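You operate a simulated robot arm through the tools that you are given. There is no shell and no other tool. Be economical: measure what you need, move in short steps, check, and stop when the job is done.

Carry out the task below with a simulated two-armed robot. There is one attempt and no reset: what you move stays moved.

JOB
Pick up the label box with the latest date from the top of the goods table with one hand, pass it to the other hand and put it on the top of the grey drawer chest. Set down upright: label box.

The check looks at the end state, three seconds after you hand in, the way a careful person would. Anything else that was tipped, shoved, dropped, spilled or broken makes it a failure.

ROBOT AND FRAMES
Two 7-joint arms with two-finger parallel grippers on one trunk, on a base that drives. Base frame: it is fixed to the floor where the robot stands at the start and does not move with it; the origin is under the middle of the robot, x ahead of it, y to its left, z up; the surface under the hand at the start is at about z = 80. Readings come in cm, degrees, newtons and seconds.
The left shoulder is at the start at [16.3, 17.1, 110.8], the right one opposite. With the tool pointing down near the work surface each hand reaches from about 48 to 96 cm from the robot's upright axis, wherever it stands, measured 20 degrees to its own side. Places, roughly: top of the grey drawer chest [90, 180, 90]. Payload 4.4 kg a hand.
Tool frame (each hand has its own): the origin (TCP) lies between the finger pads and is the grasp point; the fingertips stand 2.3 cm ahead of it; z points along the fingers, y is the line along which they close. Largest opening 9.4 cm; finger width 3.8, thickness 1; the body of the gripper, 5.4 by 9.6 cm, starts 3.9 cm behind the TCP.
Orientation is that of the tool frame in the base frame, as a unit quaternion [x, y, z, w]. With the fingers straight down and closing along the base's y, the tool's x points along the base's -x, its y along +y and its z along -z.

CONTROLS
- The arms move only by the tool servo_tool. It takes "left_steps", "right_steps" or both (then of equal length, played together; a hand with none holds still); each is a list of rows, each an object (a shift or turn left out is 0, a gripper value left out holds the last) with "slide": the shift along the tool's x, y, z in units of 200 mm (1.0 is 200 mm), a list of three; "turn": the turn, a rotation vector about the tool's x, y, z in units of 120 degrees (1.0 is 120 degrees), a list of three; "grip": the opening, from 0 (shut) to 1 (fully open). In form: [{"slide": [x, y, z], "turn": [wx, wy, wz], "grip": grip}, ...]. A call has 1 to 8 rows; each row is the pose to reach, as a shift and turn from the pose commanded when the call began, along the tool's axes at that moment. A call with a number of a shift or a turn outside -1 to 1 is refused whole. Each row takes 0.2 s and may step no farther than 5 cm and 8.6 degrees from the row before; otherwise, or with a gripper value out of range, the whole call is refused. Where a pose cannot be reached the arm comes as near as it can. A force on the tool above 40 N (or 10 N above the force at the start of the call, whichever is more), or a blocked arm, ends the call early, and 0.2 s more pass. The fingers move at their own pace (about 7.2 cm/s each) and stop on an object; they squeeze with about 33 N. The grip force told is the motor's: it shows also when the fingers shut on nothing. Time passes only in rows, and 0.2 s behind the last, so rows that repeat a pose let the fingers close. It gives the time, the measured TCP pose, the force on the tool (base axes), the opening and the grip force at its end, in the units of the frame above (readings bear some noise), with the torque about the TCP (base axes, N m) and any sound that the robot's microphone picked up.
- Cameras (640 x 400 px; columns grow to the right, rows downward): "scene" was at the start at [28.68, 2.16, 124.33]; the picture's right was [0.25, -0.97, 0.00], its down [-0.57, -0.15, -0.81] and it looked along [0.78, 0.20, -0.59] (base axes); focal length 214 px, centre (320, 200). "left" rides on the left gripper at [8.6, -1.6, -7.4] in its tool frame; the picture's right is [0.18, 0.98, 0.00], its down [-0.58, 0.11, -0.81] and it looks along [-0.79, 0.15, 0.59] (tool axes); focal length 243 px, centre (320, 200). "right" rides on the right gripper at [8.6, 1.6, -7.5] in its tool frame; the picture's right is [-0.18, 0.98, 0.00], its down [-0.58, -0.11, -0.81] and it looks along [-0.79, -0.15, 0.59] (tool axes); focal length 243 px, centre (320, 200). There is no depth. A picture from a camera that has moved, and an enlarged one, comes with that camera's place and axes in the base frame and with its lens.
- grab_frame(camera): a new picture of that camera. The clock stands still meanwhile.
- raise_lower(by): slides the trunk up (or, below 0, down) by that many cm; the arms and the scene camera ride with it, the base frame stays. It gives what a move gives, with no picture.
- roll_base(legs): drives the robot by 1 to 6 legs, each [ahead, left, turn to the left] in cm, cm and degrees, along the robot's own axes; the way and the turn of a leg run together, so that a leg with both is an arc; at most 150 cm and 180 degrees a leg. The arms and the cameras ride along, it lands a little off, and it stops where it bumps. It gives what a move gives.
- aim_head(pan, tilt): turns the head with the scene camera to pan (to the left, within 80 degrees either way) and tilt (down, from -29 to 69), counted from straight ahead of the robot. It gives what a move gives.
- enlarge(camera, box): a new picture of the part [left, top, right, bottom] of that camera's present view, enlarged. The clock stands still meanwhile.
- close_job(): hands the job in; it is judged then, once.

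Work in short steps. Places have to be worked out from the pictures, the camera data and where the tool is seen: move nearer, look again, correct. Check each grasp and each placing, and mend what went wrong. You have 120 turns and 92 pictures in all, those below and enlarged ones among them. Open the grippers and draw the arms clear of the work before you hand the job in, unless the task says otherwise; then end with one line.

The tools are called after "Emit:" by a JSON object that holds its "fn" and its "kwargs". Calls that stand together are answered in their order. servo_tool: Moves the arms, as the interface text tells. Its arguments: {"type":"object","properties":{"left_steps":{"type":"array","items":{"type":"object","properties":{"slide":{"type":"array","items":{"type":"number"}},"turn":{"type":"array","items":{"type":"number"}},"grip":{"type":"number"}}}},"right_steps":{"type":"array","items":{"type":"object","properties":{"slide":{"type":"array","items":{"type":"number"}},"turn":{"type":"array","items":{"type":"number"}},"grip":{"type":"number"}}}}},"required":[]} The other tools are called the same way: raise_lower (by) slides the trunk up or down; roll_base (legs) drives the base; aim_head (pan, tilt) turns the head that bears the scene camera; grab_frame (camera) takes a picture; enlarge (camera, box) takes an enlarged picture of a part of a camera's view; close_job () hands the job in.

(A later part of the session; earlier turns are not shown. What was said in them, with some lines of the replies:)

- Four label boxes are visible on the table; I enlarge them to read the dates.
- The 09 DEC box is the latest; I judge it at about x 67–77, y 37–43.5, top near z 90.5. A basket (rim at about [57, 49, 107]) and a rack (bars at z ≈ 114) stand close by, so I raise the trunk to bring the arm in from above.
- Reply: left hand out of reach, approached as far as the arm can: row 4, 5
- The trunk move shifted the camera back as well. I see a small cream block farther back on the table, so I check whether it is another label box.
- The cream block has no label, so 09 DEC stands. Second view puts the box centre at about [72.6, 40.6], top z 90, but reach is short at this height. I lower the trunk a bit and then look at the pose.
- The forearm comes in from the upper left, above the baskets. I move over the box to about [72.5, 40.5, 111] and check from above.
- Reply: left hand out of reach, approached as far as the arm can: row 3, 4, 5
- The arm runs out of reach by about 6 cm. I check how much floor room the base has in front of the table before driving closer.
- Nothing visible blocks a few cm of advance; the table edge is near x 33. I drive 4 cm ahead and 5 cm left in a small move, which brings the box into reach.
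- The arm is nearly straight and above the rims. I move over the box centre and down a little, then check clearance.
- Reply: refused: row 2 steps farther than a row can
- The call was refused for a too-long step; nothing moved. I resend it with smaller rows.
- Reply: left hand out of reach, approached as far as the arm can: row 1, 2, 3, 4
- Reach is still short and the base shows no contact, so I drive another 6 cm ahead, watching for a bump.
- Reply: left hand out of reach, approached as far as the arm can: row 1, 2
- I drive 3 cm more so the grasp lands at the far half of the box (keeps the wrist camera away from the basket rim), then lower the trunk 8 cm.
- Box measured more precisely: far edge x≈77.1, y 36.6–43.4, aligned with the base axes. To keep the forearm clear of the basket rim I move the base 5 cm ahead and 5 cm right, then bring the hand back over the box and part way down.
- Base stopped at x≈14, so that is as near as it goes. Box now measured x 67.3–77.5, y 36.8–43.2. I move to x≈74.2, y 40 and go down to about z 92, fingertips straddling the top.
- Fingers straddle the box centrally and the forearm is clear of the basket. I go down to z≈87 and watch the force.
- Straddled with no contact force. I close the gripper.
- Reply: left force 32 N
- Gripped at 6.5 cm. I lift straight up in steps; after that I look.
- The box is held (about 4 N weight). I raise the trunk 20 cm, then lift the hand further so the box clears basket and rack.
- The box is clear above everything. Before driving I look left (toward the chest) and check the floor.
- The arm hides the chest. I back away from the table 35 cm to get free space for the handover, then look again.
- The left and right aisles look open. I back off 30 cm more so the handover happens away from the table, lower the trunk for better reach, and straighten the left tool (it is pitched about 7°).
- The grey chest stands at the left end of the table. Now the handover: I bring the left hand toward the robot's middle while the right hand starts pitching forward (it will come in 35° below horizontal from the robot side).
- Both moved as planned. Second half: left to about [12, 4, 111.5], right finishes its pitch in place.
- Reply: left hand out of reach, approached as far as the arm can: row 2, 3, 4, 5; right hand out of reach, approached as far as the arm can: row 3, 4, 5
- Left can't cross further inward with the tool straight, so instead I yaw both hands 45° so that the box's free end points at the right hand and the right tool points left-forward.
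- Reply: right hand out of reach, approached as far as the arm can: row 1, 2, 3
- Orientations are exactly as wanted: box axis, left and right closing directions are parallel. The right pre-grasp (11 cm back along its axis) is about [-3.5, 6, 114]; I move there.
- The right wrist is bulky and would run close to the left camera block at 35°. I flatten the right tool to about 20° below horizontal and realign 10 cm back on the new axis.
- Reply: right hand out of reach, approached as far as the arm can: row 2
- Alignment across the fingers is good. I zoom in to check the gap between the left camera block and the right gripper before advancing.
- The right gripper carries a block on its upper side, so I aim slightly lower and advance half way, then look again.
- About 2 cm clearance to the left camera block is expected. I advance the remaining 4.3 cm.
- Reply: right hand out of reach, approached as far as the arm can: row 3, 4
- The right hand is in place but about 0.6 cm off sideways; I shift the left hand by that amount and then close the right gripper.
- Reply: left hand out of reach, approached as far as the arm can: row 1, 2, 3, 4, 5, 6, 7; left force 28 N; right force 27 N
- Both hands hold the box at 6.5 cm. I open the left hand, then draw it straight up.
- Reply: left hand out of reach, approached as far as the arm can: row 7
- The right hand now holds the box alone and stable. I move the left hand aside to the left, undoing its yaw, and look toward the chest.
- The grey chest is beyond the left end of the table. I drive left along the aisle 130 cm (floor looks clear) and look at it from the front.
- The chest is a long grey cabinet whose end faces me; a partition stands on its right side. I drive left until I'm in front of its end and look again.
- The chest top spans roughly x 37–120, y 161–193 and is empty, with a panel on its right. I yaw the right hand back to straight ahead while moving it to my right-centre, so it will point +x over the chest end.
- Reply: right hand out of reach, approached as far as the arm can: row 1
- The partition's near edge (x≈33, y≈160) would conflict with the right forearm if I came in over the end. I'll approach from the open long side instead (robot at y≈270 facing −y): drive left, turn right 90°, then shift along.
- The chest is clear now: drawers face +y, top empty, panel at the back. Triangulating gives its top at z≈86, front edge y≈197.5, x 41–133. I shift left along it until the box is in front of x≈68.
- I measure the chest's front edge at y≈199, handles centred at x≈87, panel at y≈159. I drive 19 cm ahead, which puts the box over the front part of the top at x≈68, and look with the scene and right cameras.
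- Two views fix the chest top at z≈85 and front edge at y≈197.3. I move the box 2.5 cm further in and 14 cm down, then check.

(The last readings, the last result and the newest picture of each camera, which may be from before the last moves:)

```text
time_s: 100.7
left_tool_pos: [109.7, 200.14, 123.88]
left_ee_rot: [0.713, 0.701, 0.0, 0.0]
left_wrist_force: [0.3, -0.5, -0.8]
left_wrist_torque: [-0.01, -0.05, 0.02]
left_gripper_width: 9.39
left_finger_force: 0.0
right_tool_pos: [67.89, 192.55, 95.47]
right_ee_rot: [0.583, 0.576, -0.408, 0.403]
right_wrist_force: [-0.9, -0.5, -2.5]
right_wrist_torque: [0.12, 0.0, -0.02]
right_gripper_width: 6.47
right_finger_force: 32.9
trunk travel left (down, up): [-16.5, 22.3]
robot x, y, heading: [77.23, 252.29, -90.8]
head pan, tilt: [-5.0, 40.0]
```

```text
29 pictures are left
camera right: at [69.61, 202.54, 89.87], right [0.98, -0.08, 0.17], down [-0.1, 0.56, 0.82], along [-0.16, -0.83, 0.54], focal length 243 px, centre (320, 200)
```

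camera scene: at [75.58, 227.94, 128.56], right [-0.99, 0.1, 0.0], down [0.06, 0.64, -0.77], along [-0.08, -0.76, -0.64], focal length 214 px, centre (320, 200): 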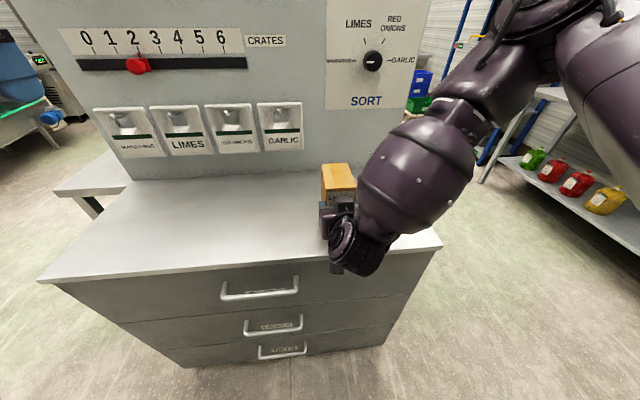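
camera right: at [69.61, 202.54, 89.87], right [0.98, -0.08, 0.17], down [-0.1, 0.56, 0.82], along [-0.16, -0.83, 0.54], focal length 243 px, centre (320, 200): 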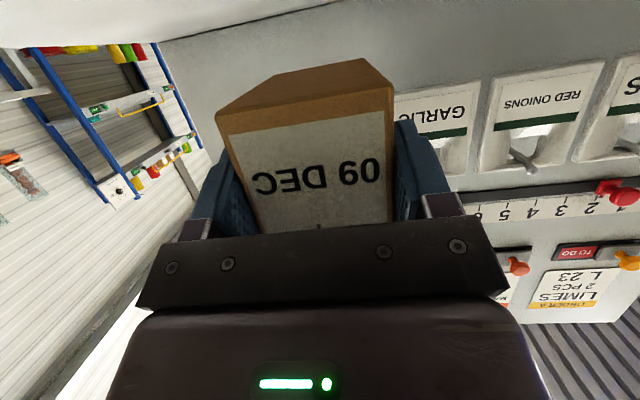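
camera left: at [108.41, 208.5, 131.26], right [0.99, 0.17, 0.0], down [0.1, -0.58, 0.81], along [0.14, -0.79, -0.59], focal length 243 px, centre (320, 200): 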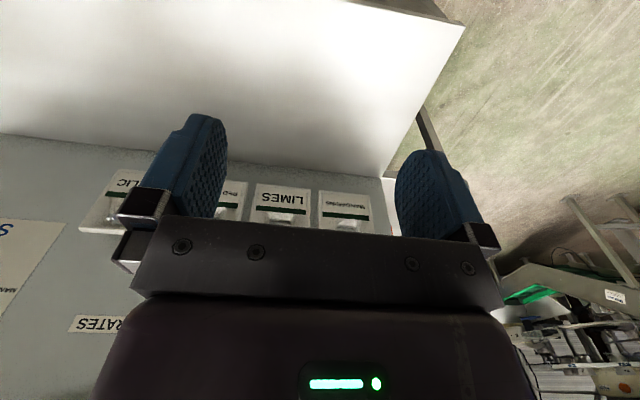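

Box bottom is now near z 91; the top is at about 85. I lower 4 cm more.

Emit:
{"fn": "servo_tool", "kwargs": {"right_steps": [{"slide": [0.094, 0, 0.034]}, {"slide": [0.188, 0, 0.068]}, {"slide": [0.188, 0, 0.068]}]}}

Emit:
{"fn": "enlarge", "kwargs": {"camera": "scene", "box": [280, 140, 400, 300]}}

Emit:
{"fn": "grab_frame", "kwargs": {"camera": "right"}}

```text
time_s: 101.5
left_tool_pos: [109.76, 200.15, 123.92]
left_ee_rot: [0.713, 0.701, 0.0, 0.0]
left_wrist_force: [0.0, 0.3, 0.4]
left_wrist_torque: [-0.01, 0.02, 0.01]
left_gripper_width: 9.38
left_finger_force: 0.1
right_tool_pos: [67.97, 192.4, 91.48]
right_ee_rot: [0.583, 0.577, -0.408, 0.402]
right_wrist_force: [-0.1, 0.1, -3.7]
right_wrist_torque: [0.08, 0.02, -0.01]
right_gripper_width: 6.49
right_finger_force: 33.4
trunk travel left (down, up): [-16.5, 22.3]
robot x, y, heading: [77.21, 252.59, -90.4]
head pan, tilt: [-5.0, 40.0]
```

```text
2.50 times, centred on (340, 220) of scene
camera zoom: at [75.64, 227.92, 128.55], right [-0.99, 0.1, 0.0], down [0.06, 0.64, -0.77], along [-0.08, -0.76, -0.64], focal length 536 px, centre (270, 150)
```

zoom: 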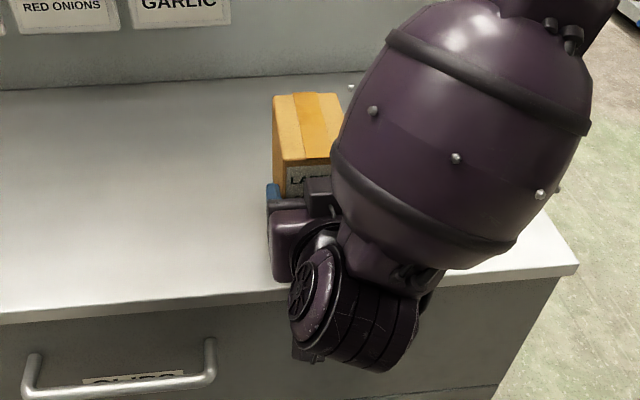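

```text
27 pictures are left
camera right: at [69.72, 202.55, 85.9], right [0.98, -0.08, 0.17], down [-0.1, 0.56, 0.82], along [-0.16, -0.83, 0.54], focal length 243 px, centre (320, 200)
```

right: 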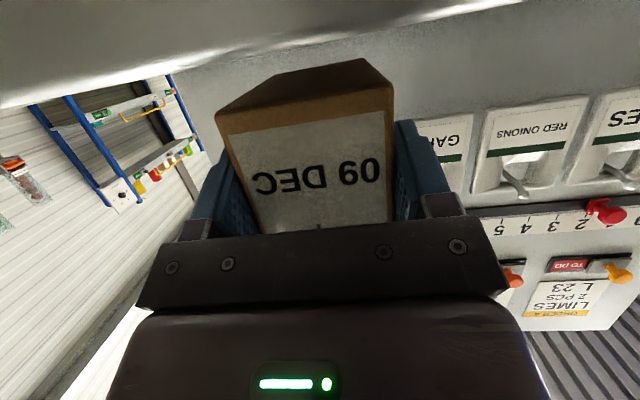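

No contact yet (bottom ≈ z 87). I lower in small steps and watch the vertical force.

Emit:
{"fn": "servo_tool", "kwargs": {"right_steps": [{"slide": [0.035, 0, 0.0125]}, {"slide": [0.07, 0, 0.025]}, {"slide": [0.07, 0, 0.025]}]}}

Emit:
{"fn": "grab_frame", "kwargs": {"camera": "right"}}

```text
time_s: 102.3
left_tool_pos: [109.78, 199.99, 124.05]
left_ee_rot: [0.713, 0.702, -0.001, 0.0]
left_wrist_force: [-0.6, -0.2, 0.3]
left_wrist_torque: [0.0, 0.0, 0.0]
left_gripper_width: 9.39
left_finger_force: 0.0
right_tool_pos: [68.02, 192.46, 90.02]
right_ee_rot: [0.582, 0.576, -0.409, 0.404]
right_wrist_force: [0.0, -0.8, 3.4]
right_wrist_torque: [-0.52, -0.2, -0.05]
right_gripper_width: 6.48
right_finger_force: 32.7
trunk travel left (down, up): [-16.5, 22.3]
robot x, y, heading: [76.85, 252.72, -90.7]
head pan, tilt: [-5.0, 40.0]
```

```text
26 pictures are left
camera right: at [69.74, 202.52, 84.49], right [0.98, -0.08, 0.17], down [-0.1, 0.56, 0.82], along [-0.16, -0.82, 0.54], focal length 243 px, centre (320, 200)
```

right: 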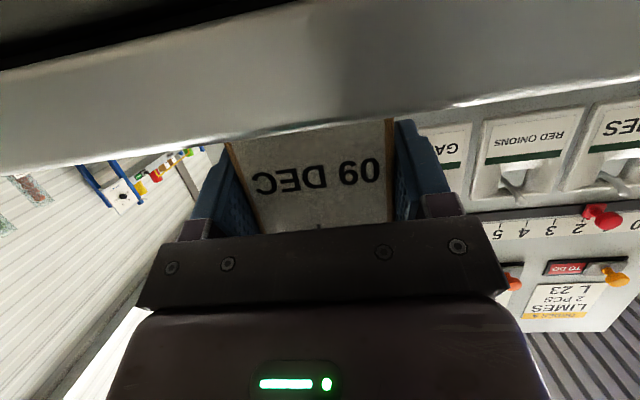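

Contact has begun (force +3.4 N). I press 0.4 cm further down gently so the base seats fully.

Emit:
{"fn": "servo_tool", "kwargs": {"right_steps": [{"slide": [0.009, 0, 0.0035]}, {"slide": [0.018, 0, 0.007]}, {"slide": [0.018, 0, 0.007]}]}}

Emit:
{"fn": "enlarge", "kwargs": {"camera": "right", "box": [160, 60, 480, 260]}}

```text
time_s: 103.1
left_tool_pos: [109.81, 200.28, 124.1]
left_ee_rot: [0.713, 0.701, -0.001, 0.002]
left_wrist_force: [-0.4, 0.5, 0.0]
left_wrist_torque: [0.04, 0.04, -0.02]
left_gripper_width: 9.4
left_finger_force: 0.1
right_tool_pos: [67.98, 192.66, 90.03]
right_ee_rot: [0.582, 0.574, -0.411, 0.404]
right_wrist_force: [-2.4, -1.4, 31.8]
right_wrist_torque: [-0.12, 0.21, 0.06]
right_gripper_width: 6.43
right_finger_force: 33.1
trunk travel left (down, up): [-16.5, 22.3]
robot x, y, heading: [76.84, 252.83, -90.7]
head pan, tilt: [-5.0, 40.0]
```

```text
2.00 times, centred on (320, 160) of right
camera zoom: at [69.75, 202.53, 84.32], right [0.98, -0.07, 0.17], down [-0.1, 0.57, 0.82], along [-0.16, -0.82, 0.55], focal length 485 px, centre (320, 280)
```

zoom: 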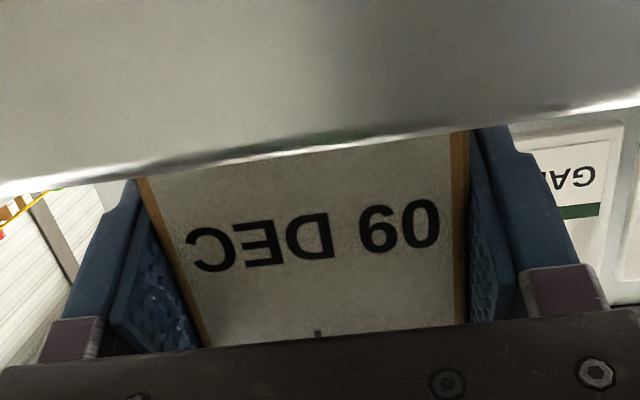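

Fully seated (about 32 N up, torque near zero). I relax the push slightly, open the gripper, and hold.

Emit:
{"fn": "servo_tool", "kwargs": {"right_steps": [{"slide": [-0.012, 0, -0.0045]}, {"slide": [-0.012, 0, -0.0045], "grip": 0.85}, {"slide": [-0.012, 0, -0.0045], "grip": 1}, {"slide": [-0.012, 0, -0.0045], "grip": 1}]}}

Emit:
{"fn": "grab_frame", "kwargs": {"camera": "right"}}

```text
time_s: 104.1
left_tool_pos: [109.83, 200.08, 123.72]
left_ee_rot: [0.712, 0.702, 0.0, 0.0]
left_wrist_force: [0.9, -0.2, -0.3]
left_wrist_torque: [-0.02, 0.01, -0.01]
left_gripper_width: 9.41
left_finger_force: 0.0
right_tool_pos: [67.92, 192.57, 89.87]
right_ee_rot: [0.583, 0.577, -0.407, 0.401]
right_wrist_force: [0.9, -0.3, -0.9]
right_wrist_torque: [-0.03, -0.01, 0.03]
right_gripper_width: 9.4
right_finger_force: 0.0
trunk travel left (down, up): [-16.5, 22.3]
robot x, y, heading: [77.1, 252.75, -90.7]
head pan, tilt: [-5.0, 40.0]
```

```text
24 pictures are left
camera right: at [69.71, 202.59, 84.24], right [0.98, -0.08, 0.17], down [-0.1, 0.56, 0.82], along [-0.16, -0.83, 0.54], focal length 243 px, centre (320, 200)
```

right: 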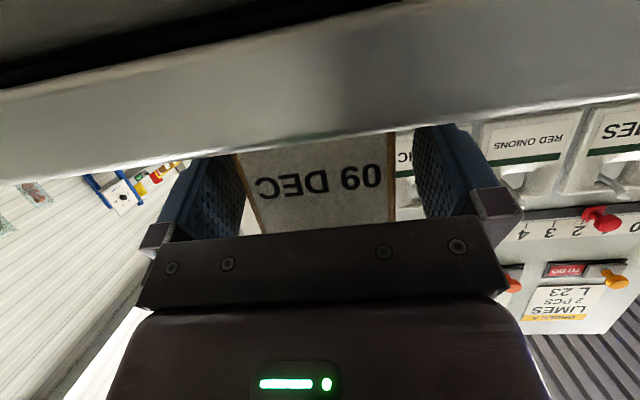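

Released with gaps both sides. I withdraw back along the tool axis 14 cm, then look.

Emit:
{"fn": "servo_tool", "kwargs": {"right_steps": [{"slide": [0, 0, -0.08]}, {"slide": [0, 0, -0.2]}, {"slide": [0, 0, -0.4]}, {"slide": [-0.1, 0, -0.55]}, {"slide": [-0.25, 0, -0.7]}]}}

Emit:
{"fn": "grab_frame", "kwargs": {"camera": "scene"}}

```text
time_s: 105.3
left_tool_pos: [110.2, 200.38, 123.95]
left_ee_rot: [0.712, 0.702, -0.002, -0.001]
left_wrist_force: [-0.4, 0.3, 0.0]
left_wrist_torque: [-0.03, 0.04, 0.0]
left_gripper_width: 9.41
left_finger_force: 0.0
right_tool_pos: [68.33, 203.27, 97.8]
right_ee_rot: [0.582, 0.576, -0.409, 0.403]
right_wrist_force: [-0.5, 0.7, 0.7]
right_wrist_torque: [-0.01, 0.0, -0.02]
right_gripper_width: 9.4
right_finger_force: 0.1
right hand out of reach, approached as far as the arm can: row 5
trunk travel left (down, up): [-16.5, 22.3]
robot x, y, heading: [77.11, 252.87, -90.6]
head pan, tilt: [-5.0, 40.0]
```

```text
23 pictures are left
camera scene: at [75.97, 228.2, 128.65], right [-1.0, 0.1, 0.0], down [0.06, 0.64, -0.77], along [-0.08, -0.76, -0.64], focal length 214 px, centre (320, 200)
```

scene: 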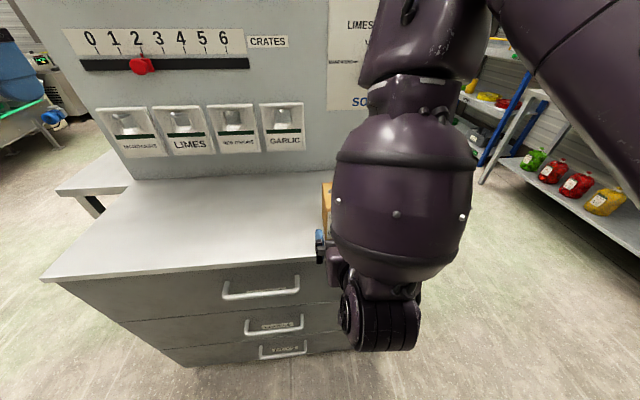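

Fingers are clear of the box. I back the base off 35 cm and check the result.

Emit:
{"fn": "roll_base", "kwargs": {"legs": [[-35, 0, 0]]}}

Emit:
{"fn": "aim_head", "kwargs": {"pan": 5, "tilt": 30}}

Emit:
{"fn": "grab_frame", "kwargs": {"camera": "scene"}}

Emit:
{"fn": "grab_frame", "kwargs": {"camera": "right"}}

```text
time_s: 107.6
left_tool_pos: [110.27, 235.26, 123.88]
left_ee_rot: [0.713, 0.701, 0.0, 0.0]
left_wrist_force: [0.5, 0.2, -0.3]
left_wrist_torque: [-0.01, 0.02, 0.04]
left_gripper_width: 9.4
left_finger_force: 0.0
right_tool_pos: [68.55, 238.19, 97.36]
right_ee_rot: [0.584, 0.576, -0.408, 0.401]
right_wrist_force: [0.1, -0.3, 0.3]
right_wrist_torque: [0.0, -0.02, -0.01]
right_gripper_width: 9.38
right_finger_force: 0.0
trunk travel left (down, up): [-16.5, 22.3]
robot x, y, heading: [77.29, 287.73, -90.7]
head pan, tilt: [-5.0, 40.0]
```

```text
time_s: 108.3
left_tool_pos: [110.32, 235.08, 123.8]
left_ee_rot: [0.712, 0.702, 0.0, 0.0]
left_wrist_force: [-0.5, 0.3, 0.8]
left_wrist_torque: [0.04, 0.0, -0.02]
left_gripper_width: 9.38
left_finger_force: 0.0
right_tool_pos: [68.58, 238.21, 97.56]
right_ee_rot: [0.583, 0.576, -0.409, 0.402]
right_wrist_force: [-0.1, 0.1, 0.3]
right_wrist_torque: [-0.01, 0.02, 0.02]
right_gripper_width: 9.4
right_finger_force: 0.2
trunk travel left (down, up): [-16.5, 22.3]
robot x, y, heading: [77.44, 287.82, -90.7]
head pan, tilt: [5.0, 30.0]
```

```text
22 pictures are left
camera scene: at [77.61, 262.42, 130.07], right [-1.0, -0.07, 0.0], down [-0.04, 0.5, -0.87], along [0.06, -0.86, -0.5], focal length 214 px, centre (320, 200)
```

scene: 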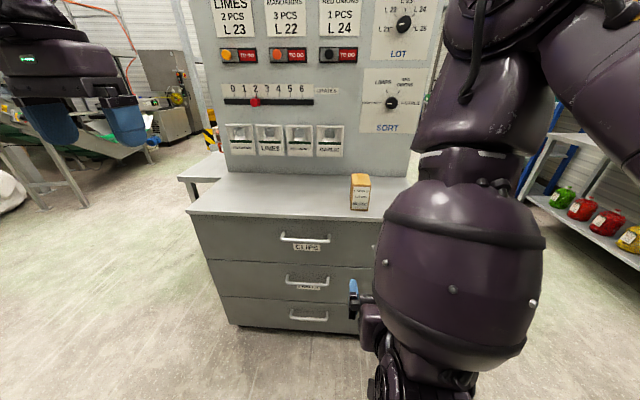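

```text
21 pictures are left
camera right: at [70.25, 248.15, 91.86], right [0.98, -0.08, 0.17], down [-0.1, 0.56, 0.82], along [-0.16, -0.83, 0.54], focal length 243 px, centre (320, 200)
```

right: 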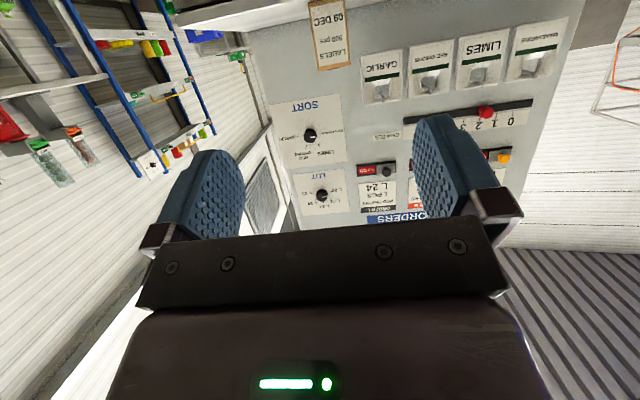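

The box stands upright near the front of the chest top with its 09 DEC label facing outward. Both grippers are open and clear, so I hand in.

Emit:
{"fn": "close_job", "kwargs": {}}

```text
The job is handed in.
```

The 09 DEC label box, the latest of the four dates, was picked up with the left hand and passed to the right. It now stands upright on top of the grey drawer chest. The last pictures show it standing free with both hands clear, and I saw nothing else tipped or moved, though I did not go back to re-check the goods table.
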